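You operate a simulated robot arm through the tools that you are given. There is no shell and no other tool. Be economical: measure what you need, move in short steps, check, and stop when the job is done.

You run a simulated robot arm. Do the job below in one go: nothing can be reset, and whatever is moved stays where it is left.

Task
Do the test run on the green clipboard: that pump, that rate, till it shows END.
Fine: bring the pusher up to the plunger first; leave the other pump alone.

It is judged by the outcome, as a careful person would: the job done as asked, and still so three seconds after it is handed in. It fails if anything else is knocked over, pushed out of place, dropped, spilled or broken.

Robot
A 6-joint arm with a two-finger parallel gripper, fixed in place. Base frame: the origin is at the foot of the arm, x ahead of it, y to its left, z up. Lengths are in m, angles in rad, forces in N, time in s.
With the tool pointing down near the work surface it reaches from about 0.16 to 0.74 m from the base axis. Its first joint turns from -2.897 to 2.897 rad. Payload 3.91 kg.
Tool frame: the origin (TCP) lies between the finger pads and is the grasp point; the fingertips stand 0.03 m ahead of it; z points along the fingers, y is the line along which they close. Largest opening 0.11 m; finger width 0.02, thickness 0.01; the body of the gripper, 0.048 by 0.112 m, starts 0.055 m behind the TCP.
Orientation is that of the tool frame in the base frame, as a unit quaternion [x, y, z, w]. With the fingers straight down and closing along the base's y, the tool's x points along the base's -x, its y along +y and its z along -z.

Tools
- The arm moves only by the tool servo_tool. Its argument "commands" is a list of rows, each a list of 7 numbers: the shift along the tool's x, y, z in units of 400 mm (1.0 is 400 mm), then the turn, a rotation vector about the tool's x, y, z in units of 90 degrees (1.0 is 90 degrees), then the finger opening in m, from 0 to 0.11. In form: [[dx, dy, dz, rx, ry, rz, claw], ...]. A call has 1 to 12 rows; each row is the pose to reach, as a shift and turn from the pose commanded when the call began, along the tool's axes at that moment. A call with a number of a shift or a turn outside -1 to 1 is refused whole. Rows are played at 5 a second. More than 0.05 m and 0.15 rad between two rows, or a gripper value outside its range, and nothing of the call is played. Where a pose cannot be reached the arm comes as near as it can. A force on the tool above 40 N (or 10 N above the force at the start of the call, whichever is more), or a blocked arm, ends the call early, and 0.2 s more pass. Each finger travels about 0.045 m/s and halts on what it meets, pressing with about 40 N; the grip force reading is that of the motor and also rises with nothing between the fingers. The clock runs only during rows and for 0.2 s after the last one: add rows that repeat a pose to give the fingers time. The reply holds the time, the measured pose of the TCP, the force on the tool along the base axes, the opening and the grip force, in the units named above and with some noise, and new pictures: "views" is both (left out), scene, wrist or none.
- Cameras (640 x 400 px; columns grow to the right, rows downward): "scene" is fixed at [0.4, 0.5003, 1.6138]; the picture's right is [-0.91, -0.43, 0.00], its down [-0.40, 0.86, -0.32] and it looks along [0.14, -0.29, -0.95] (base axes); focal length 324 px, centre (320, 200). "wrist" rides on the gripper at [0.071, 0.022, -0.107] in the tool frame; the picture's right is [-0.29, 0.96, 0.00], its down [-0.76, -0.23, -0.61] and it looks along [-0.58, -0.18, 0.79] (tool axes); focal length 243 px, centre (320, 200). There is no depth. A picture from a camera that has moved, and an enlarged one, comes with that camera's place and axes in the base frame and with its lens.
- move_column(by): slides the trunk up (or, below 0, down) by that many m; the arm rides with it, the base frame stays. It gives what a move gives, with no picture.
- zoom(camera, box): a new picture of the part [left, top, right, bottom] of that camera's present view, enlarged. No time passes.
- close_job(): hands the job in; it is judged then, once.

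Work in short steps. Places have to be worked out from the pictures, the camera data and where the tool is seen: move nearer, look again, correct. Check each grasp and each placing, and mend what went wrong. You have 120 turns and 170 pictures in all, those below and enlarged ones among them. Open the gripper and draw the arm clear of the work before you hand the job in, unless the task says otherwise; then end with one line.

The tools are called as name(argument=value, ...) on one line, values as JSON. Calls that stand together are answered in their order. servo_tool: Moves the arm, as the interface text tells. Its arguments: {"type":"object","properties":{"commands":{"type":"array"},"views":{"type":"string","enum":["both","scene","wrist","none"]}},"required":["commands"]} The other tools are called the same way: move_column (by) slides the trunk up or down; zoom (camera, box) takes an enlarged picture of a part of a camera's view; close_job () hands the job in.

At the start:

```text
time: 0.0
tcp_pos: [0.3526, 0.2284, 1.1653]
ee_rot: [-0.001, 1.0, 0.001, 0.0]
wrist_force: [-0.3, -0.8, 0.3]
gripper_width: 0.1101
grasp_force: 0.0
trunk travel left (down, up): [-0.525, 0.065]
```

scene: 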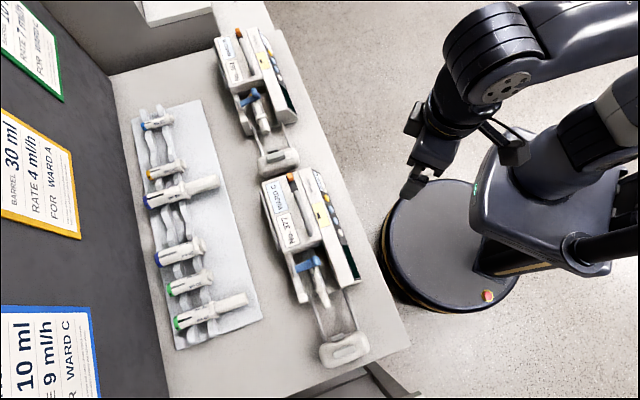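
wrist: 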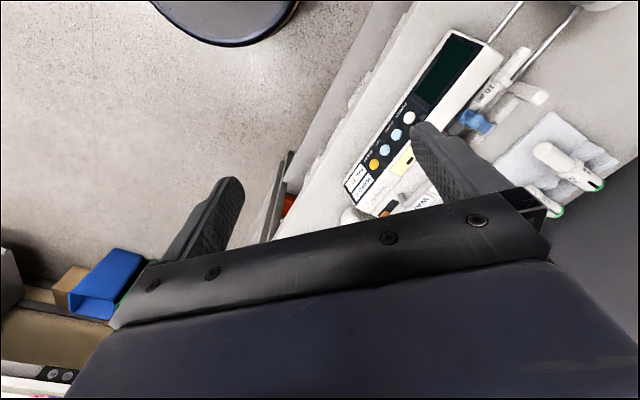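

The scene shows two syringe pumps, a rack of syringes and three clipboards. I'll enlarge the green clipboard and both pumps to read them.

zoom(camera="scene", box=[0, 0, 110, 110])

zoom(camera="scene", box=[200, 20, 320, 180])

zoom(camera="scene", box=[240, 160, 400, 380])

zoom(camera="scene", box=[120, 90, 270, 350])

zoom(camera="wrist", box=[320, 0, 640, 230])

```text
3.64 times, centred on (55, 55) of scene
camera zoom: at [0.4, 0.5003, 1.6138], right [-0.91, -0.43, 0.0], down [-0.4, 0.86, -0.32], along [0.14, -0.29, -0.95], focal length 1180 px, centre (1284, 727)
```

zoom: 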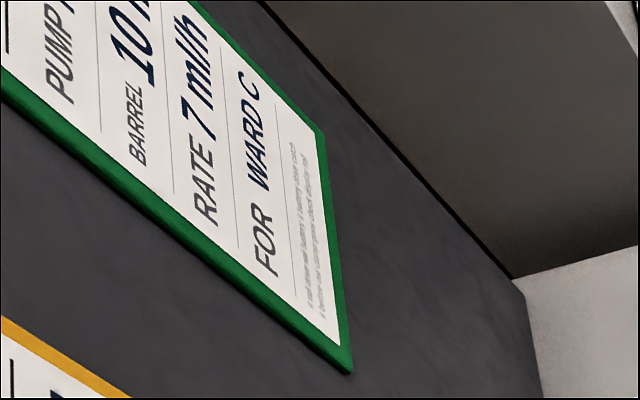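

```text
2.50 times, centred on (260, 100) of scene
camera zoom: at [0.4, 0.5003, 1.6138], right [-0.91, -0.43, 0.0], down [-0.4, 0.86, -0.32], along [0.14, -0.29, -0.95], focal length 811 px, centre (470, 450)
```

zoom: 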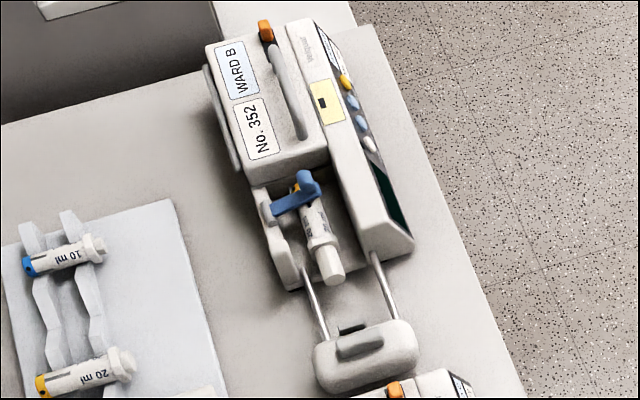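

```text
1.82 times, centred on (320, 270) of scene
camera zoom: at [0.4, 0.5003, 1.6138], right [-0.91, -0.43, 0.0], down [-0.4, 0.86, -0.32], along [0.14, -0.29, -0.95], focal length 590 px, centre (320, 73)
```

zoom: 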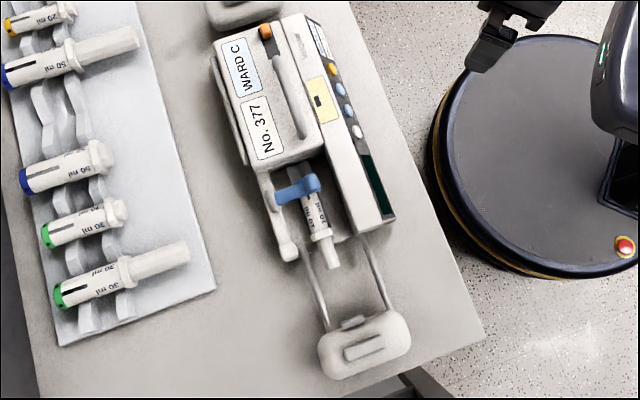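

```text
1.54 times, centred on (195, 220) of scene
camera zoom: at [0.4, 0.5003, 1.6138], right [-0.91, -0.43, 0.0], down [-0.4, 0.86, -0.32], along [0.14, -0.29, -0.95], focal length 499 px, centre (512, 169)
```

zoom: 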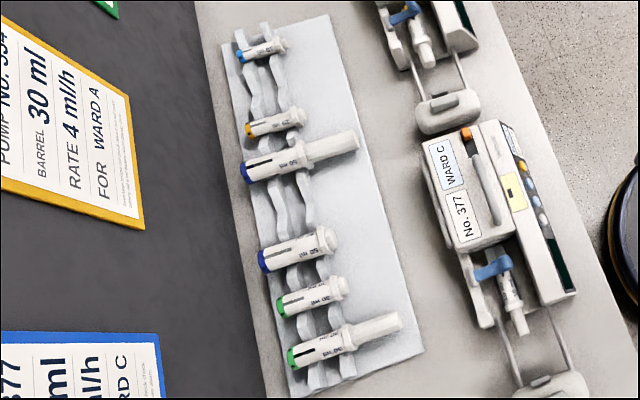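

```text
1.74 times, centred on (480, 115) of wrist
camera zoom: at [0.2803, 0.2518, 1.2716], right [0.29, 0.96, 0.0], down [0.76, -0.23, 0.61], along [0.58, -0.18, -0.79], focal length 422 px, centre (42, 348)
```

zoom: 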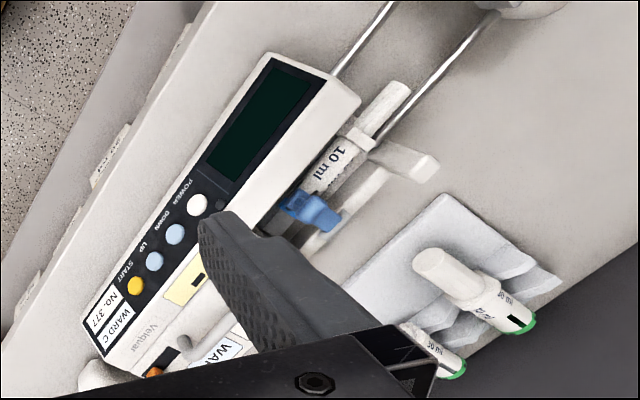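

The green clipboard reads barrel 10 ml, 7 ml/h, Ward C, but its pump number is cut off. I'll turn the wrist camera toward the wall to read it properly, starting with the yaw.

servo_tool(commands=[[0, 0, 0, 0, 0, -0.09, 0.11], [0, 0, 0, 0, 0, -0.18, 0.11], [0, 0, 0, 0, 0, -0.25, 0.11]], views="none")

servo_tool(commands=[[0, 0, 0, 0, -0.09, 0, 0.11], [0, 0, 0, 0, -0.18, 0, 0.11], [0, 0, 0, 0, -0.27, 0, 0.11], [0, 0, 0, 0, -0.36, 0, 0.11], [0, 0, 0, 0, -0.45, 0, 0.11], [0, 0, 0, 0, -0.45, 0, 0.11]], views="wrist")

```text
time: 0.8
tcp_pos: [0.3512, 0.2293, 1.1644]
ee_rot: [-0.197, 0.98, 0.0, 0.0]
wrist_force: [-0.5, 0.4, -0.4]
gripper_width: 0.11
grasp_force: 0.0
trunk travel left (down, up): [-0.525, 0.065]
```

```text
time: 2.2
tcp_pos: [0.3526, 0.2293, 1.1647]
ee_rot: [-0.183, 0.92, 0.068, 0.34]
wrist_force: [-0.1, -0.3, -0.2]
gripper_width: 0.1099
grasp_force: 0.0
trunk travel left (down, up): [-0.525, 0.065]
camera wrist: at [0.2288, 0.2026, 1.1995], right [-0.16, 0.97, 0.19], down [0.26, -0.14, 0.96], along [0.95, 0.2, -0.22], focal length 243 px, centre (320, 200)
```

wrist: 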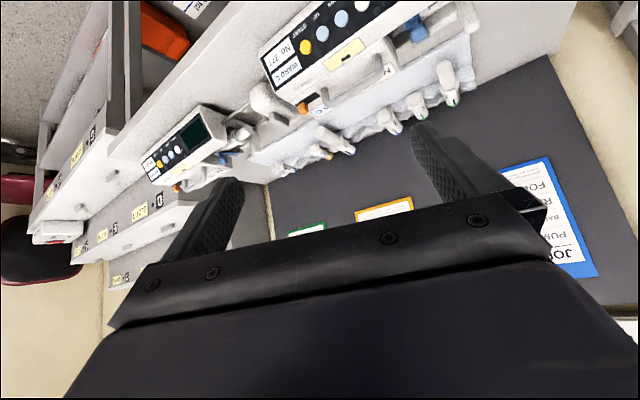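

The wrist picture is upside-down relative to the world and the clipboards are just hidden behind the gripper. I'll pitch further up to bring the green one into view.

servo_tool(commands=[[0, 0, 0, 0, -0.09, 0, 0.11], [0, 0, 0, 0, -0.18, 0, 0.11], [0, 0, 0, 0, -0.27, 0, 0.11], [0, 0, 0, 0, -0.36, 0, 0.11], [0, 0, 0, 0, -0.42, 0, 0.11], [0, 0, 0, 0, -0.42, 0, 0.11]], views="both")

```text
time: 3.6
tcp_pos: [0.352, 0.2307, 1.1646]
ee_rot: [-0.152, 0.761, 0.123, 0.619]
wrist_force: [-0.3, 0.5, -0.3]
gripper_width: 0.1099
grasp_force: 0.1
trunk travel left (down, up): [-0.525, 0.065]
camera wrist: at [0.233, 0.2044, 1.1161], right [-0.31, 0.91, 0.28], down [-0.32, -0.38, 0.87], along [0.89, 0.18, 0.41], focal length 243 px, centre (320, 200)
```

scene: 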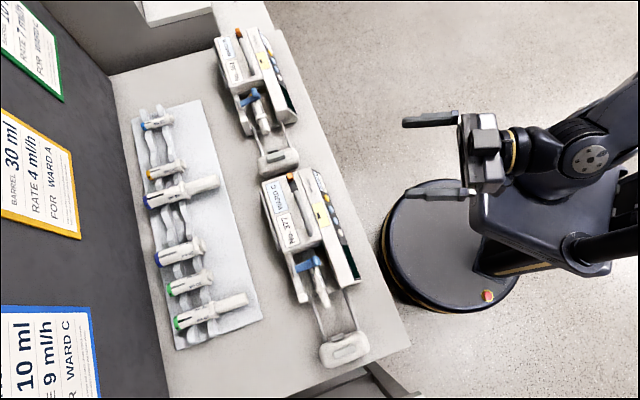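
wrist: 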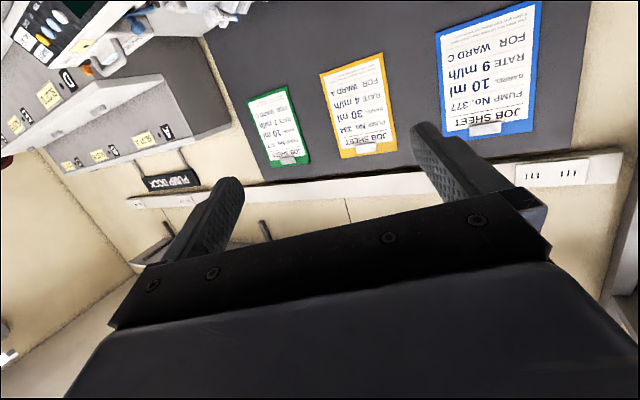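

zoom(camera="wrist", box=[240, 80, 320, 170])

zoom(camera="wrist", box=[310, 40, 410, 170])

zoom(camera="wrist", box=[0, 0, 240, 200])

```text
4.44 times, centred on (280, 125) of wrist
camera zoom: at [0.233, 0.2044, 1.1161], right [-0.31, 0.91, 0.28], down [-0.32, -0.38, 0.87], along [0.89, 0.18, 0.41], focal length 1078 px, centre (498, 533)
```

zoom: 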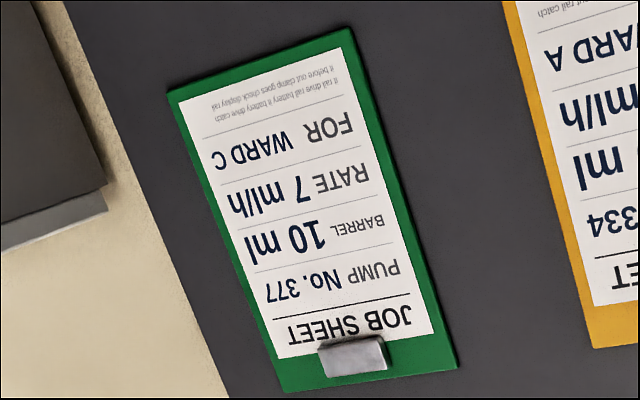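

```text
3.08 times, centred on (360, 105) of wrist
camera zoom: at [0.233, 0.2044, 1.1161], right [-0.31, 0.91, 0.28], down [-0.32, -0.38, 0.87], along [0.89, 0.18, 0.41], focal length 746 px, centre (197, 492)
```

zoom: 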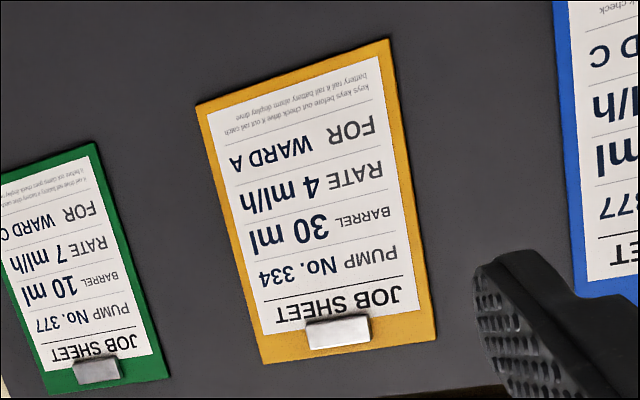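

```text
2.00 times, centred on (120, 100) of wrist
camera zoom: at [0.233, 0.2044, 1.1161], right [-0.31, 0.91, 0.28], down [-0.32, -0.38, 0.87], along [0.89, 0.18, 0.41], focal length 485 px, centre (720, 400)
```

zoom: 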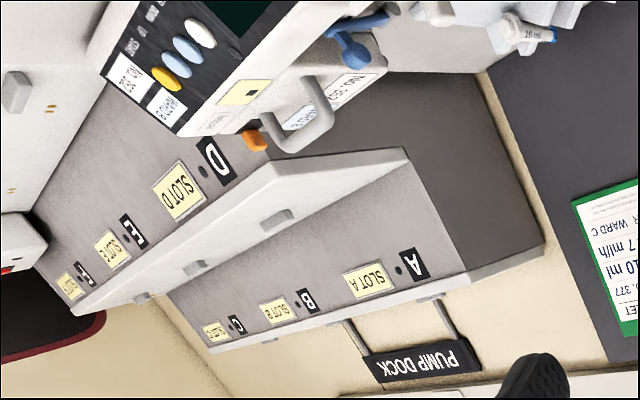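

The green sheet is pump No. 377, barrel 10 ml, 7 ml/h, Ward C, which is the nearer pump (already carrying a 10 ml barrel). I'll pitch back down and look closely at that pump.

servo_tool(commands=[[0, 0, 0, 0, 0.09, 0, 0.11], [0, 0, 0, 0, 0.18, 0, 0.11], [0, 0, 0, 0, 0.27, 0, 0.11], [0, 0, 0, 0, 0.36, 0, 0.11], [0, 0, 0, 0, 0.45, 0, 0.11], [0, 0, 0, 0, 0.54, 0, 0.11], [0, 0, 0, 0, 0.63, 0, 0.11], [0, 0, 0, 0, 0.72, 0, 0.11], [0, 0, 0, 0, 0.81, 0, 0.11], [0, 0, 0, 0, 0.87, 0, 0.11], [0, 0, 0, 0, 0.87, 0, 0.11]], views="wrist")

```text
time: 6.0
tcp_pos: [0.352, 0.23, 1.1645]
ee_rot: [-0.195, 0.981, 0.0, -0.001]
wrist_force: [0.4, -0.9, -0.4]
gripper_width: 0.11
grasp_force: 0.1
trunk travel left (down, up): [-0.525, 0.065]
camera wrist: at [0.2777, 0.2229, 1.2718], right [-0.1, 1.0, 0.0], down [0.79, 0.08, 0.61], along [0.6, 0.06, -0.79], focal length 243 px, centre (320, 200)
```

wrist: 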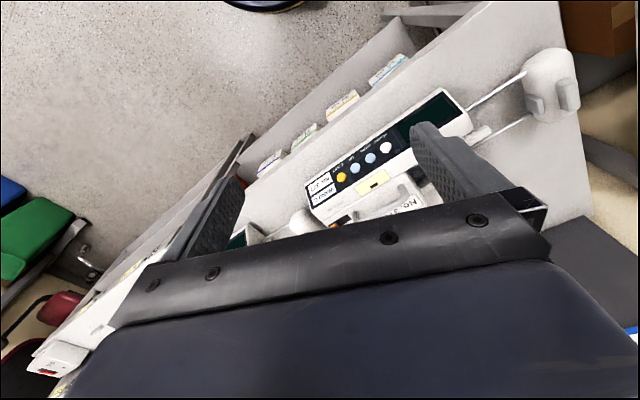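

The pump's keypad and pusher are both visible; I'll enlarge them.

zoom(camera="wrist", box=[290, 80, 480, 220])

zoom(camera="wrist", box=[450, 30, 600, 160])

zoom(camera="scene", box=[280, 240, 380, 380])

zoom(camera="scene", box=[255, 160, 365, 290])

```text
2.86 times, centred on (385, 150) of wrist
camera zoom: at [0.2777, 0.2229, 1.2718], right [-0.1, 1.0, 0.0], down [0.79, 0.08, 0.61], along [0.6, 0.06, -0.79], focal length 693 px, centre (134, 343)
```

zoom: 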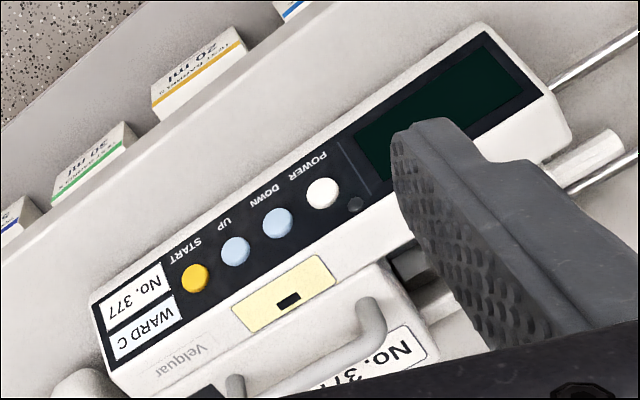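

```text
3.08 times, centred on (525, 95) of wrist
camera zoom: at [0.2777, 0.2229, 1.2718], right [-0.1, 1.0, 0.0], down [0.79, 0.08, 0.61], along [0.6, 0.06, -0.79], focal length 746 px, centre (-311, 523)
```

zoom: 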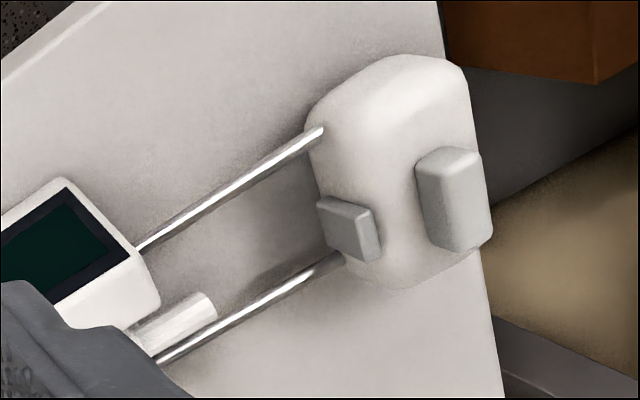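

```text
2.86 times, centred on (330, 310) of scene
camera zoom: at [0.4, 0.5003, 1.6138], right [-0.91, -0.43, 0.0], down [-0.4, 0.86, -0.32], along [0.14, -0.29, -0.95], focal length 927 px, centre (291, -114)
```

zoom: 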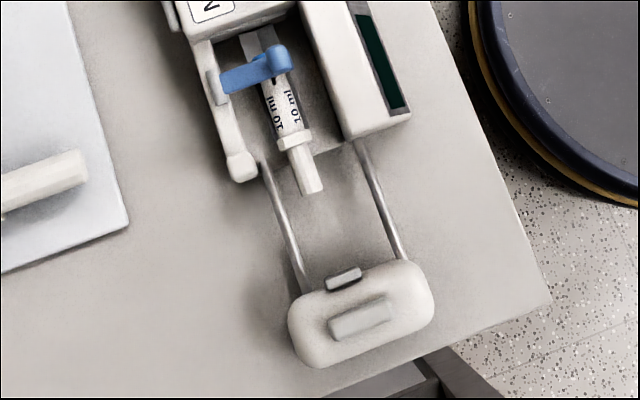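

```text
3.08 times, centred on (310, 225) of scene
camera zoom: at [0.4, 0.5003, 1.6138], right [-0.91, -0.43, 0.0], down [-0.4, 0.86, -0.32], along [0.14, -0.29, -0.95], focal length 998 px, centre (351, 123)
```

zoom: 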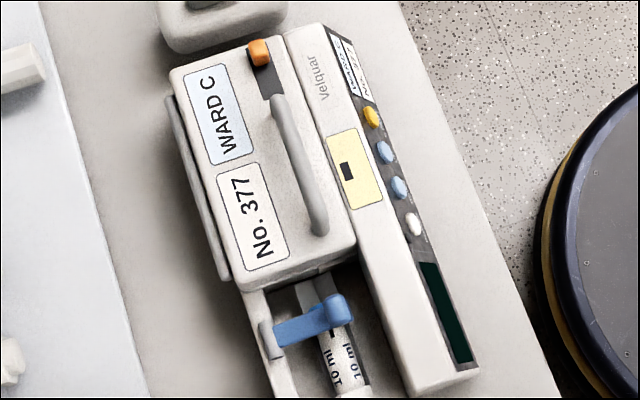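

Estimated from both cameras: pusher block top at about (0.33, 0.547, 0.945), plunger tip (0.39, 0.487, 0.92), rail direction about 133°. I'll move above the pusher with the fingers closing along the rail and look closer.

servo_tool(commands=[[-0.0315, 0.094, 0, 0, 0, -0.028, 0.11], [-0.063, 0.188, 0, 0, 0, -0.057, 0.11], [-0.0945, 0.283, 0, 0, 0, -0.085, 0.11], [-0.126, 0.377, 0, 0, 0, -0.114, 0.11], [-0.1575, 0.471, 0, 0, 0, -0.142, 0.11], [-0.189, 0.565, 0, 0, 0, -0.171, 0.11], [-0.22, 0.66, 0.06, 0, 0, -0.2, 0.11], [-0.252, 0.754, 0.12, 0, 0, -0.228, 0.11], [-0.252, 0.754, 0.2, 0, 0, -0.228, 0.11], [-0.252, 0.754, 0.2, 0, 0, -0.228, 0.11]], views="both")

```text
time: 8.2
tcp_pos: [0.33, 0.5468, 1.0847]
ee_rot: [-0.368, 0.93, 0.0, 0.0]
wrist_force: [-0.3, 0.0, 0.0]
gripper_width: 0.1104
grasp_force: 0.0
trunk travel left (down, up): [-0.525, 0.065]
camera wrist: at [0.2623, 0.5147, 1.1916], right [-0.44, 0.9, 0.0], down [0.71, 0.35, 0.61], along [0.55, 0.27, -0.79], focal length 243 px, centre (320, 200)
```

scene: 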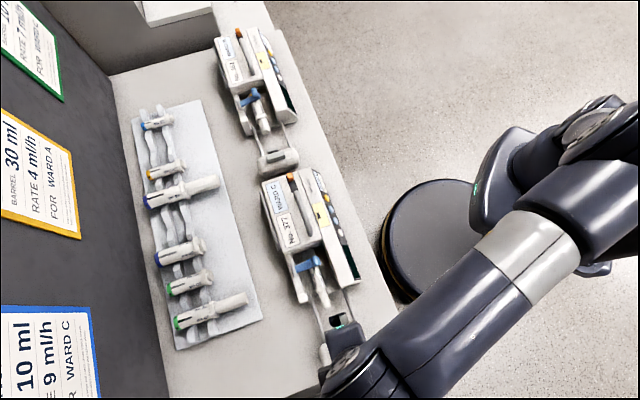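
wrist: 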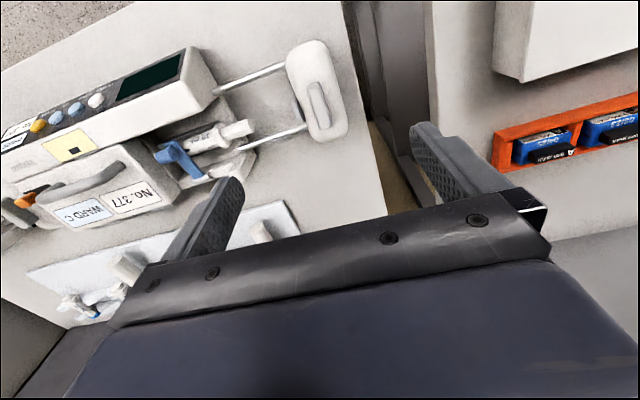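

The pusher is in clear view, and there are battery-like objects on a side tray. I'll enlarge the pump, pusher and tray.

zoom(camera="wrist", box=[0, 40, 200, 240])

zoom(camera="wrist", box=[150, 20, 370, 190])

zoom(camera="wrist", box=[480, 60, 640, 220])

```text
2.00 times, centred on (100, 140) of wrist
camera zoom: at [0.2623, 0.5147, 1.1916], right [-0.44, 0.9, 0.0], down [0.71, 0.35, 0.61], along [0.55, 0.27, -0.79], focal length 485 px, centre (760, 320)
```

zoom: 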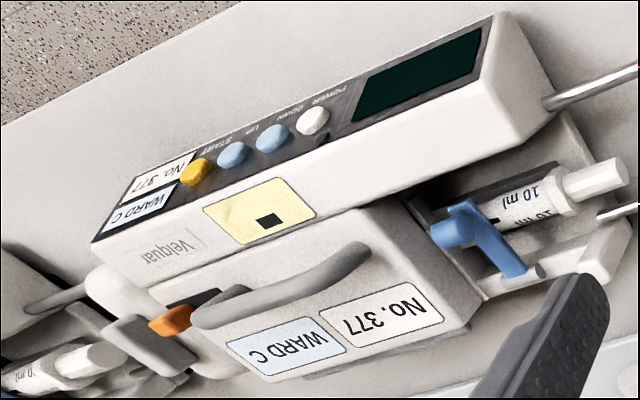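

```text
2.35 times, centred on (260, 105) of wrist
camera zoom: at [0.2623, 0.5147, 1.1916], right [-0.44, 0.9, 0.0], down [0.71, 0.35, 0.61], along [0.55, 0.27, -0.79], focal length 571 px, centre (461, 424)
```

zoom: 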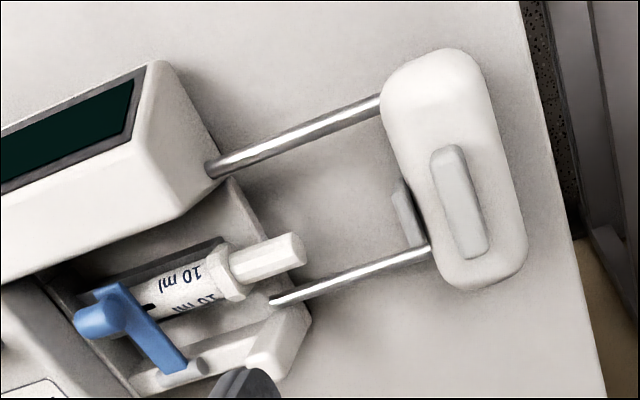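

```text
2.50 times, centred on (560, 140) of wrist
camera zoom: at [0.2623, 0.5147, 1.1916], right [-0.44, 0.9, 0.0], down [0.71, 0.35, 0.61], along [0.55, 0.27, -0.79], focal length 606 px, centre (-280, 350)
```

zoom: 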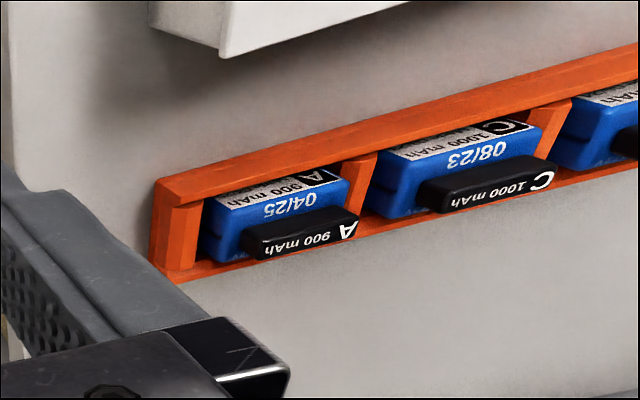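

The fin on top of the pusher is at about (0.328, 0.547), and the tool is aligned with the rail. I'll lower toward it with a 5 cm opening, stopping just above.

servo_tool(commands=[[0, 0, 0.06, 0, 0, 0, 0.09], [0, 0, 0.12, 0, 0, 0, 0.07], [0, 0, 0.18, 0, 0, 0, 0.05], [0, 0, 0.24, 0, 0, 0, 0.05], [0, 0, 0.24, 0, 0, 0, 0.05], [0, 0, 0.24, 0, 0, 0, 0.05]], views="both")

```text
time: 9.6
tcp_pos: [0.3296, 0.5469, 0.9882]
ee_rot: [-0.367, 0.93, 0.001, 0.0]
wrist_force: [0.8, -0.5, -0.5]
gripper_width: 0.05
grasp_force: 0.1
trunk travel left (down, up): [-0.525, 0.065]
camera wrist: at [0.2625, 0.5145, 1.0957], right [-0.44, 0.9, 0.0], down [0.71, 0.35, 0.61], along [0.55, 0.27, -0.79], focal length 243 px, centre (320, 200)
```

scene: 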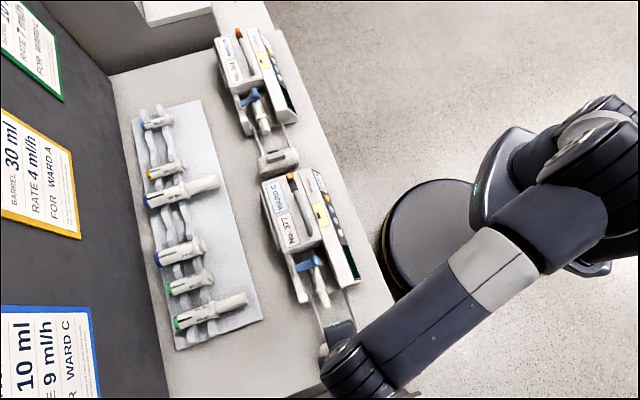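
wrist: 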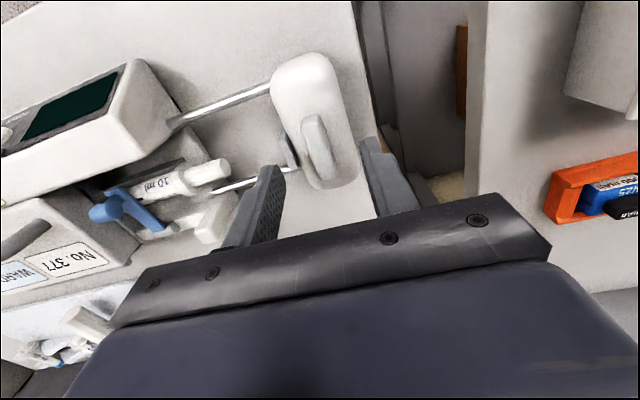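

The fin is centred between the fingers, with its top at about 0.935–0.945. I'll lower another 2 cm and check.

servo_tool(commands=[[0.01, 0, 0.025, 0, 0, 0, 0.05], [0.01, 0, 0.05, 0, 0, 0, 0.05], [0.01, 0, 0.0625, 0, 0, 0, 0.05]], views="wrist")

```text
time: 10.4
tcp_pos: [0.3274, 0.5446, 0.9665]
ee_rot: [-0.367, 0.93, 0.001, 0.002]
wrist_force: [-0.4, -0.2, 11.8]
gripper_width: 0.05
grasp_force: 0.1
trunk travel left (down, up): [-0.525, 0.065]
camera wrist: at [0.2596, 0.5114, 1.0726], right [-0.44, 0.9, 0.0], down [0.71, 0.35, 0.61], along [0.55, 0.27, -0.79], focal length 243 px, centre (320, 200)
```

wrist: 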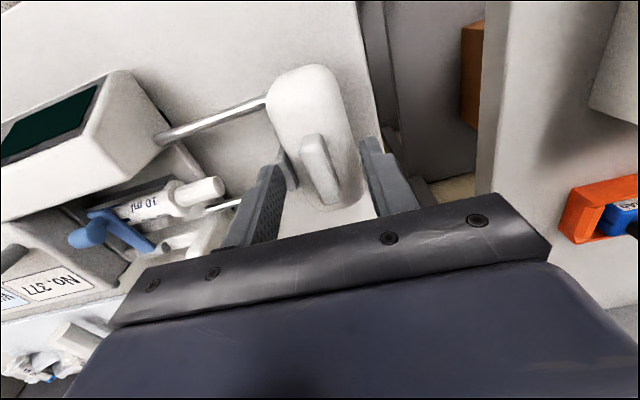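

The tips touched (12 N up), so I'll back up 3 mm and close on the fin.

servo_tool(commands=[[0, 0, -0.008, 0, 0, 0, 0.05], [0, 0, -0.008, 0, 0, 0, 0.03], [0, 0, -0.008, 0, 0, 0, 0.01], [0, 0, -0.008, 0, 0, 0, 0.0], [0, 0, -0.008, 0, 0, 0, 0.0], [0, 0, -0.008, 0, 0, 0, 0.0]], views="wrist")

```text
time: 11.8
tcp_pos: [0.3274, 0.5445, 0.967]
ee_rot: [-0.368, 0.93, 0.0, 0.0]
wrist_force: [1.5, 0.9, 0.4]
gripper_width: 0.0138
grasp_force: 40.2
trunk travel left (down, up): [-0.525, 0.065]
camera wrist: at [0.2601, 0.5122, 1.0735], right [-0.44, 0.9, 0.0], down [0.71, 0.35, 0.61], along [0.55, 0.27, -0.79], focal length 243 px, centre (320, 200)
```

wrist: 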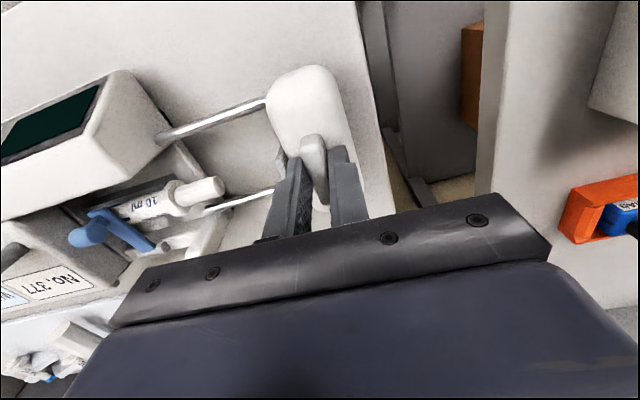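

The fin is gripped (13.8 mm wide, 40 N). I'll slide it toward the plunger by 2 cm and watch the force.

servo_tool(commands=[[0, -0.0125, 0, 0, 0, 0, 0.0], [0, -0.025, 0, 0, 0, 0, 0.0], [0, -0.0375, 0, 0, 0, 0, 0.0], [0, -0.05, 0, 0, 0, 0, 0.0]], views="wrist")

```text
time: 12.8
tcp_pos: [0.3418, 0.5299, 0.9672]
ee_rot: [-0.367, 0.93, 0.0, 0.001]
wrist_force: [0.9, 2.2, 0.0]
gripper_width: 0.0138
grasp_force: 40.3
trunk travel left (down, up): [-0.525, 0.065]
camera wrist: at [0.2734, 0.4977, 1.0736], right [-0.44, 0.9, 0.0], down [0.71, 0.35, 0.61], along [0.55, 0.27, -0.79], focal length 243 px, centre (320, 200)
```

wrist: 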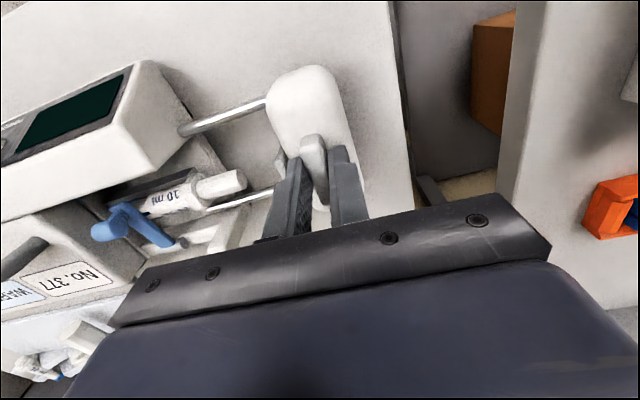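

It slides freely at about 2 N. I'll continue 1.2 cm in small steps.

servo_tool(commands=[[0, -0.01, 0, 0, 0, 0, 0.0], [0, -0.02, 0, 0, 0, 0, 0.0], [0, -0.03, 0, 0, 0, 0, 0.0]], views="none")

zoom(camera="wrist", box=[150, 110, 350, 240])

zoom(camera="scene", box=[280, 240, 380, 350])

```text
time: 13.6
tcp_pos: [0.3489, 0.5196, 0.9663]
ee_rot: [-0.367, 0.93, 0.0, -0.001]
wrist_force: [1.8, 2.3, -0.6]
gripper_width: 0.0137
grasp_force: 40.2
trunk travel left (down, up): [-0.525, 0.065]
```

```text
3.08 times, centred on (250, 175) of wrist
camera zoom: at [0.2815, 0.4886, 1.0735], right [-0.44, 0.9, 0.0], down [0.71, 0.35, 0.61], along [0.55, 0.27, -0.79], focal length 746 px, centre (535, 277)
```

zoom: 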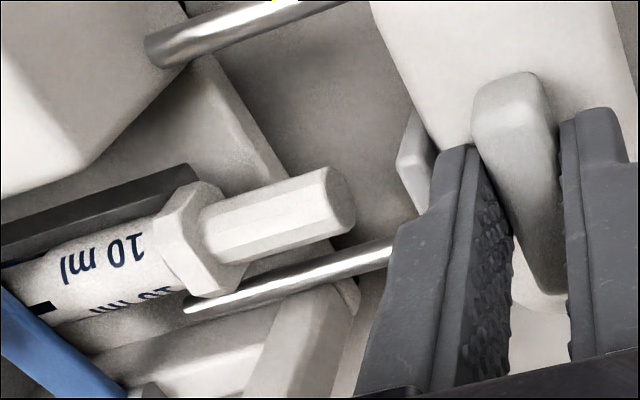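

```text
3.64 times, centred on (330, 295) of scene
camera zoom: at [0.4, 0.5003, 1.6138], right [-0.91, -0.43, 0.0], down [-0.4, 0.86, -0.32], along [0.14, -0.29, -0.95], focal length 1180 px, centre (284, -146)
```

zoom: 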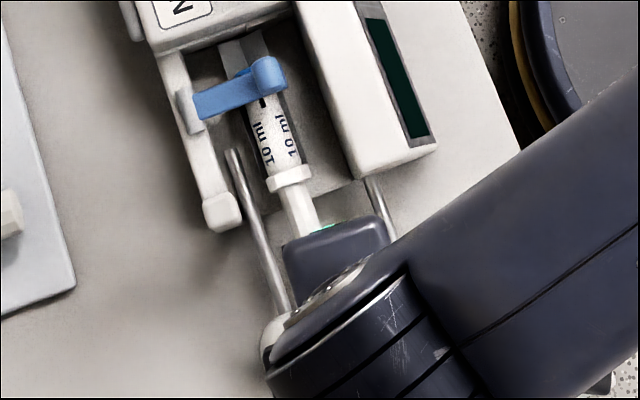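

About 2 cm of gap remains between pad and plunger end. I'll advance 1.2 cm and look.

servo_tool(commands=[[0, -0.01, 0, 0, 0, 0, 0.0], [0, -0.02, 0, 0, 0, 0, 0.0], [0, -0.03, 0, 0, 0, 0, 0.0]], views="none")

zoom(camera="wrist", box=[150, 110, 350, 240])

```text
time: 14.4
tcp_pos: [0.3566, 0.5125, 0.9669]
ee_rot: [-0.367, 0.93, 0.0, 0.0]
wrist_force: [2.0, 2.0, 0.2]
gripper_width: 0.0138
grasp_force: 39.8
trunk travel left (down, up): [-0.525, 0.065]
```

```text
3.08 times, centred on (250, 175) of wrist
camera zoom: at [0.2898, 0.4801, 1.0735], right [-0.44, 0.9, 0.0], down [0.71, 0.35, 0.61], along [0.55, 0.27, -0.79], focal length 746 px, centre (535, 277)
```

zoom: 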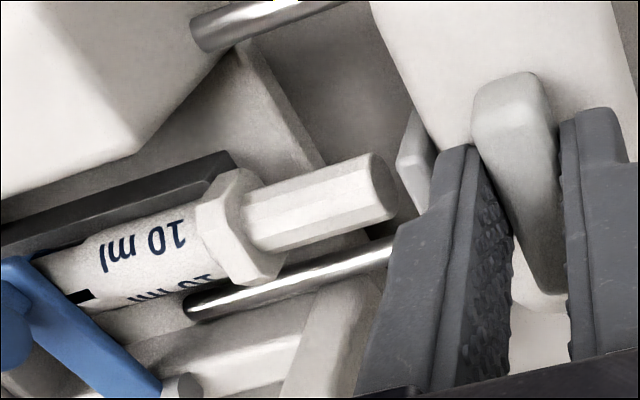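

The gap is now well under 1 cm. I'll creep forward 3 mm at a time, watching force and picture.

servo_tool(commands=[[0, -0.004, 0, 0, 0, 0, 0.0], [0, -0.0075, 0, 0, 0, 0, 0.0]], views="none")

zoom(camera="wrist", box=[200, 120, 330, 210])

zoom(camera="scene", box=[290, 250, 350, 310])

```text
time: 15.0
tcp_pos: [0.359, 0.5104, 0.9663]
ee_rot: [-0.367, 0.93, 0.0, -0.001]
wrist_force: [1.6, 2.6, -0.2]
gripper_width: 0.0136
grasp_force: 40.5
trunk travel left (down, up): [-0.525, 0.065]
```

```text
4.44 times, centred on (265, 165) of wrist
camera zoom: at [0.2919, 0.4778, 1.0735], right [-0.44, 0.9, 0.0], down [0.71, 0.35, 0.61], along [0.55, 0.27, -0.79], focal length 1078 px, centre (564, 356)
```

zoom: 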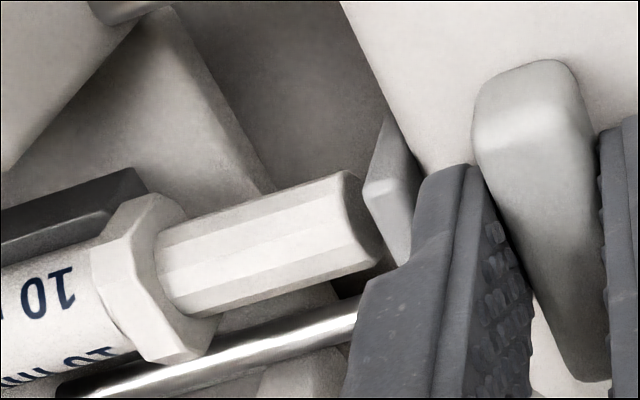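

```text
6.67 times, centred on (320, 280) of scene
camera zoom: at [0.4, 0.5003, 1.6138], right [-0.91, -0.43, 0.0], down [-0.4, 0.86, -0.32], along [0.14, -0.29, -0.95], focal length 2163 px, centre (320, -333)
```

zoom: 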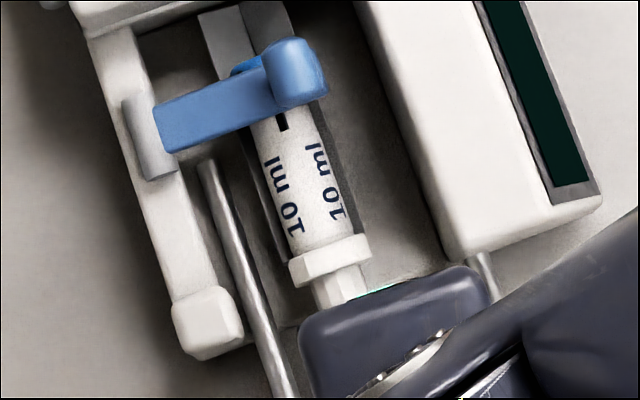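

Pad and plunger look within a few mm. I'll creep in 1 mm increments and watch the force.

servo_tool(commands=[[0, -0.0025, 0, 0, 0, 0, 0.0], [0, -0.005, 0, 0, 0, 0, 0.0]], views="none")

zoom(camera="wrist", box=[200, 120, 330, 210])

```text
time: 15.6
tcp_pos: [0.3608, 0.5084, 0.9667]
ee_rot: [-0.367, 0.93, 0.0, 0.0]
wrist_force: [1.1, 2.5, -0.2]
gripper_width: 0.0137
grasp_force: 39.6
trunk travel left (down, up): [-0.525, 0.065]
```

```text
4.44 times, centred on (265, 165) of wrist
camera zoom: at [0.293, 0.4767, 1.0734], right [-0.44, 0.9, 0.0], down [0.71, 0.35, 0.61], along [0.55, 0.27, -0.79], focal length 1078 px, centre (564, 356)
```

zoom: 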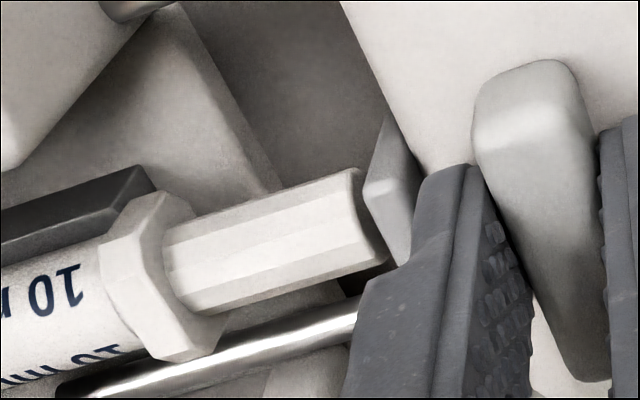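

Still a small shadowed gap with unchanged force; another 2 mm.

servo_tool(commands=[[0, -0.0025, 0, 0, 0, 0, 0.0], [0, -0.005, 0, 0, 0, 0, 0.0]], views="none")

zoom(camera="wrist", box=[200, 120, 330, 210])

```text
time: 16.2
tcp_pos: [0.3605, 0.5061, 0.9666]
ee_rot: [-0.367, 0.93, 0.001, 0.0]
wrist_force: [1.5, 2.7, 0.6]
gripper_width: 0.0135
grasp_force: 39.6
trunk travel left (down, up): [-0.525, 0.065]
```

```text
4.44 times, centred on (265, 165) of wrist
camera zoom: at [0.2944, 0.4749, 1.0736], right [-0.44, 0.9, 0.0], down [0.71, 0.35, 0.61], along [0.55, 0.27, -0.79], focal length 1078 px, centre (564, 356)
```

zoom: 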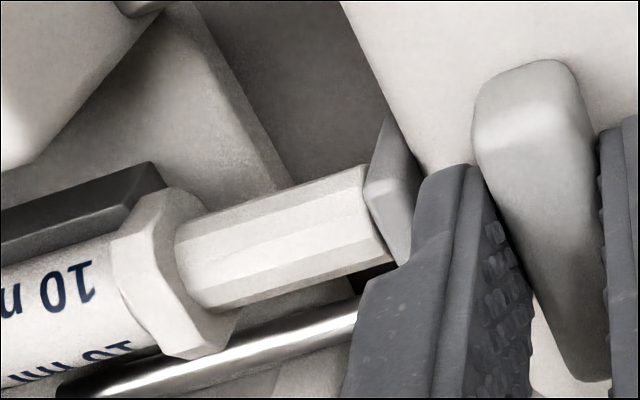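

The plunger end now appears to sit right at the pad. One more 1 mm nudge to sense contact.

servo_tool(commands=[[0, -0.0025, 0, 0, 0, 0, 0.0], [0, -0.0025, 0, 0, 0, 0, 0.0]], views="none")

zoom(camera="wrist", box=[200, 120, 330, 210])

```text
time: 16.8
tcp_pos: [0.3627, 0.5062, 0.9675]
ee_rot: [-0.366, 0.931, 0.0, 0.0]
wrist_force: [1.5, 1.3, 0.3]
gripper_width: 0.0136
grasp_force: 40.4
trunk travel left (down, up): [-0.525, 0.065]
```

```text
4.44 times, centred on (265, 165) of wrist
camera zoom: at [0.2951, 0.4741, 1.0736], right [-0.44, 0.9, 0.0], down [0.71, 0.35, 0.61], along [0.55, 0.27, -0.79], focal length 1078 px, centre (564, 356)
```

zoom: 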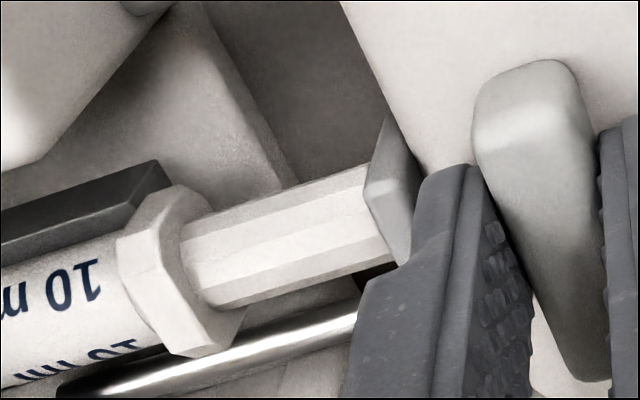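

No force change yet; I'll go another 1 mm.

servo_tool(commands=[[0, -0.0025, 0, 0, 0, 0, 0.0], [0, -0.0025, 0, 0, 0, 0, 0.0]], views="none")

zoom(camera="wrist", box=[200, 120, 330, 210])

```text
time: 17.4
tcp_pos: [0.3631, 0.5054, 0.9677]
ee_rot: [-0.367, 0.93, 0.0, 0.0]
wrist_force: [1.5, 2.0, 0.1]
gripper_width: 0.0134
grasp_force: 39.7
trunk travel left (down, up): [-0.525, 0.065]
```

```text
4.44 times, centred on (265, 165) of wrist
camera zoom: at [0.2957, 0.4732, 1.0735], right [-0.44, 0.9, 0.0], down [0.71, 0.35, 0.61], along [0.55, 0.27, -0.79], focal length 1078 px, centre (564, 356)
```

zoom: 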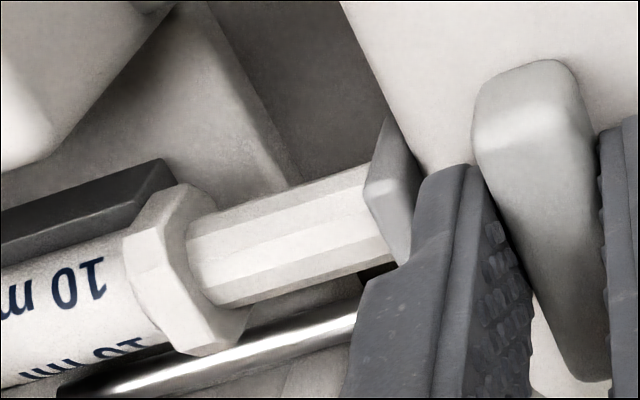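

The visible plunger now shortens, so the pad is either touching or starting to hide it. I'll release gently, lift, and check from a better angle before going further.

servo_tool(commands=[[0, 0, 0, 0, 0, 0, 0.03], [0, 0, 0, 0, 0, 0, 0.03], [0, 0, -0.06, 0, 0, 0, 0.03], [0, 0, -0.12, 0, 0, 0, 0.03], [0.1, -0.05, -0.2, 0, 0, 0, 0.05], [0.2, -0.12, -0.25, 0, 0, 0, 0.08], [0.28, -0.2, -0.25, 0, 0, 0, 0.11], [0.28, -0.2, -0.25, 0, 0, 0, 0.11]], views="both")

```text
refused: row 5 steps farther than a row can; nothing moved
```

servo_tool(commands=[[0, 0, 0, 0, 0, 0, 0.03], [0, 0, 0, 0, 0, 0, 0.03], [0, 0, -0.06, 0, 0, 0, 0.03], [0, 0, -0.12, 0, 0, 0, 0.03], [0.06, -0.04, -0.2, 0, 0, 0, 0.05], [0.14, -0.08, -0.25, 0, 0, 0, 0.08], [0.21, -0.14, -0.25, 0, 0, 0, 0.11], [0.28, -0.2, -0.25, 0, 0, 0, 0.11], [0.28, -0.2, -0.25, 0, 0, 0, 0.11]], views="both")

```text
time: 19.4
tcp_pos: [0.3351, 0.3711, 1.0663]
ee_rot: [-0.368, 0.93, 0.0, 0.0]
wrist_force: [0.2, -0.1, 0.0]
gripper_width: 0.1101
grasp_force: 0.1
trunk travel left (down, up): [-0.525, 0.065]
camera wrist: at [0.2678, 0.3384, 1.1733], right [-0.44, 0.9, 0.0], down [0.71, 0.35, 0.61], along [0.55, 0.27, -0.79], focal length 243 px, centre (320, 200)
```

scene: 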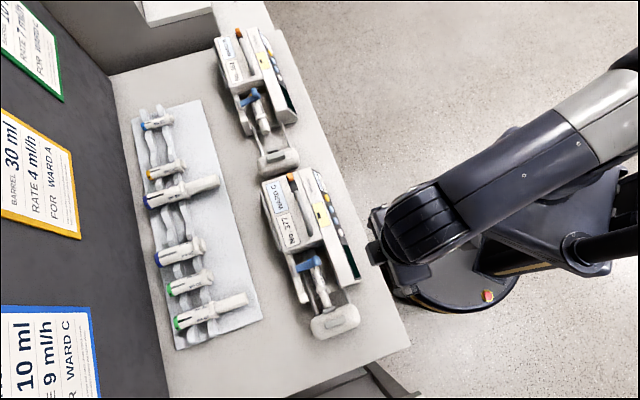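
wrist: 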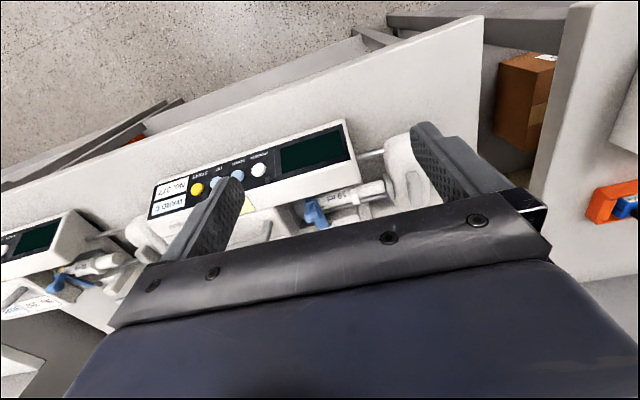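

zoom(camera="scene", box=[290, 240, 370, 350])

zoom(camera="wrist", box=[300, 120, 430, 240])

```text
3.64 times, centred on (330, 295) of scene
camera zoom: at [0.4, 0.5003, 1.6138], right [-0.91, -0.43, 0.0], down [-0.4, 0.86, -0.32], along [0.14, -0.29, -0.95], focal length 1180 px, centre (284, -146)
```

zoom: 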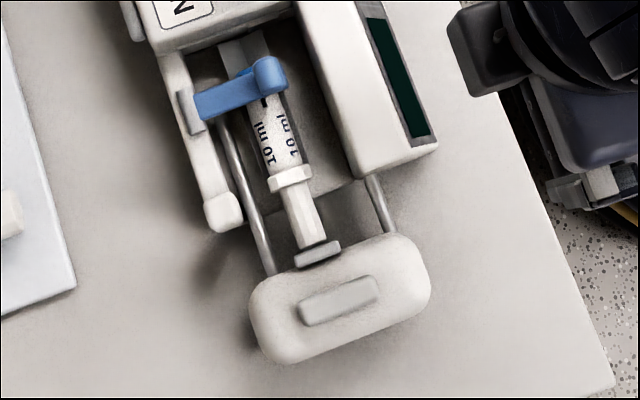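

```text
3.33 times, centred on (365, 180) of wrist
camera zoom: at [0.2678, 0.3384, 1.1733], right [-0.44, 0.9, 0.0], down [0.71, 0.35, 0.61], along [0.55, 0.27, -0.79], focal length 809 px, centre (170, 267)
```

zoom: 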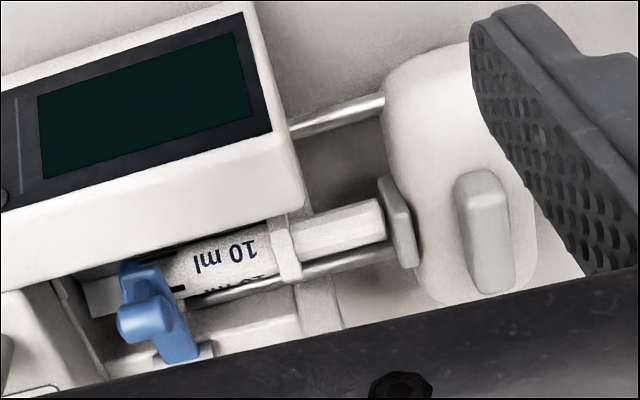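

In the scene view the plunger tip hasn't moved and the pad appears to touch it. I'll enlarge the junction further.

zoom(camera="wrist", box=[355, 145, 405, 185])

zoom(camera="scene", box=[305, 285, 345, 320])

```text
10.00 times, centred on (380, 165) of wrist
camera zoom: at [0.2678, 0.3384, 1.1733], right [-0.44, 0.9, 0.0], down [0.71, 0.35, 0.61], along [0.55, 0.27, -0.79], focal length 2426 px, centre (-280, 550)
```

zoom: 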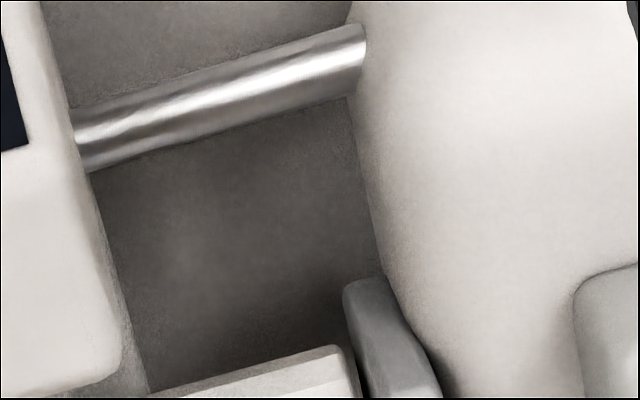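

```text
11.43 times, centred on (325, 302) of scene
camera zoom: at [0.4, 0.5003, 1.6138], right [-0.91, -0.43, 0.0], down [-0.4, 0.86, -0.32], along [0.14, -0.29, -0.95], focal length 3708 px, centre (263, -971)
```

zoom: 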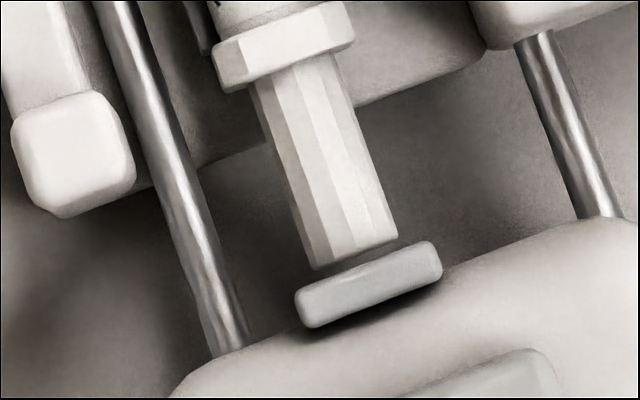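

The plunger hasn't moved and a thin gap of about 1.5–2 mm remains. I'll retrace to the fin and regrip.

servo_tool(commands=[[-0.07, 0.06, 0, 0, 0, 0, 0.08], [-0.14, 0.12, 0, 0, 0, 0, 0.05], [-0.22, 0.16, 0.05, 0, 0, 0, 0.03], [-0.28, 0.2, 0.13, 0, 0, 0, 0.03], [-0.28, 0.2, 0.19, 0, 0, 0, 0.03], [-0.28, 0.2, 0.25, 0, 0, 0, 0.03], [-0.28, 0.2, 0.25, 0, 0, 0, 0.03], [-0.28, 0.2, 0.25, 0, 0, 0, 0.0], [-0.28, 0.2, 0.25, 0, 0, 0, 0.0], [-0.28, 0.2, 0.25, 0, 0, 0, 0.0]], views="none")

servo_tool(commands=[[0, -0.002, 0, 0, 0, 0, 0.0], [0, -0.004, 0, 0, 0, 0, 0.0], [0, -0.004, 0, 0, 0, 0, 0.0]], views="wrist")

```text
time: 21.6
tcp_pos: [0.3627, 0.5057, 0.9665]
ee_rot: [-0.368, 0.93, 0.0, -0.001]
wrist_force: [0.0, 1.9, -0.4]
gripper_width: 0.0138
grasp_force: 40.1
trunk travel left (down, up): [-0.525, 0.065]
```

```text
time: 22.4
tcp_pos: [0.3632, 0.5053, 0.9678]
ee_rot: [-0.367, 0.93, 0.0, -0.001]
wrist_force: [2.0, 3.2, 0.7]
gripper_width: 0.0136
grasp_force: 39.9
trunk travel left (down, up): [-0.525, 0.065]
camera wrist: at [0.2969, 0.4726, 1.0739], right [-0.44, 0.9, 0.0], down [0.71, 0.35, 0.61], along [0.55, 0.27, -0.79], focal length 243 px, centre (320, 200)
```

wrist: 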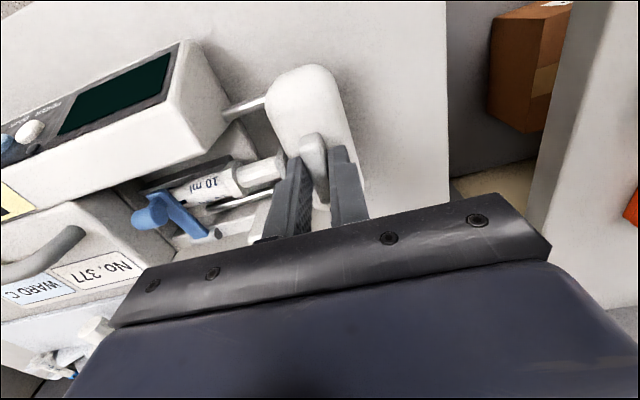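

Slightly more force (3.8 N). One more small nudge.

servo_tool(commands=[[0, -0.001, 0, 0, 0, 0, 0.0], [0, -0.002, 0, 0, 0, 0, 0.0], [0, -0.002, 0, 0, 0, 0, 0.0]], views="none")

zoom(camera="wrist", box=[200, 120, 330, 210])

```text
time: 23.2
tcp_pos: [0.3654, 0.5044, 0.968]
ee_rot: [-0.366, 0.93, 0.0, 0.0]
wrist_force: [2.6, 3.5, 0.3]
gripper_width: 0.0138
grasp_force: 39.9
trunk travel left (down, up): [-0.525, 0.065]
```

```text
4.44 times, centred on (265, 165) of wrist
camera zoom: at [0.2976, 0.4719, 1.0739], right [-0.44, 0.9, 0.0], down [0.71, 0.35, 0.61], along [0.55, 0.27, -0.79], focal length 1078 px, centre (564, 356)
```

zoom: 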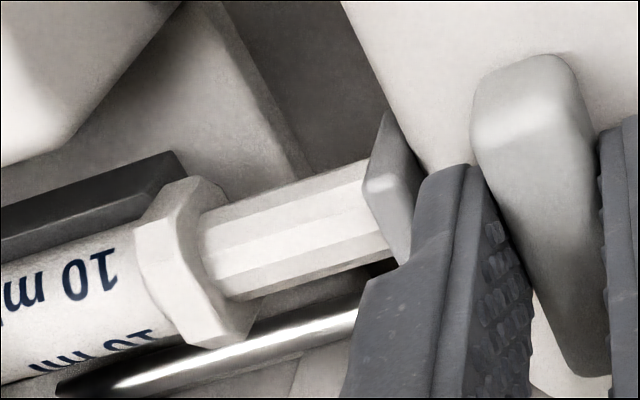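

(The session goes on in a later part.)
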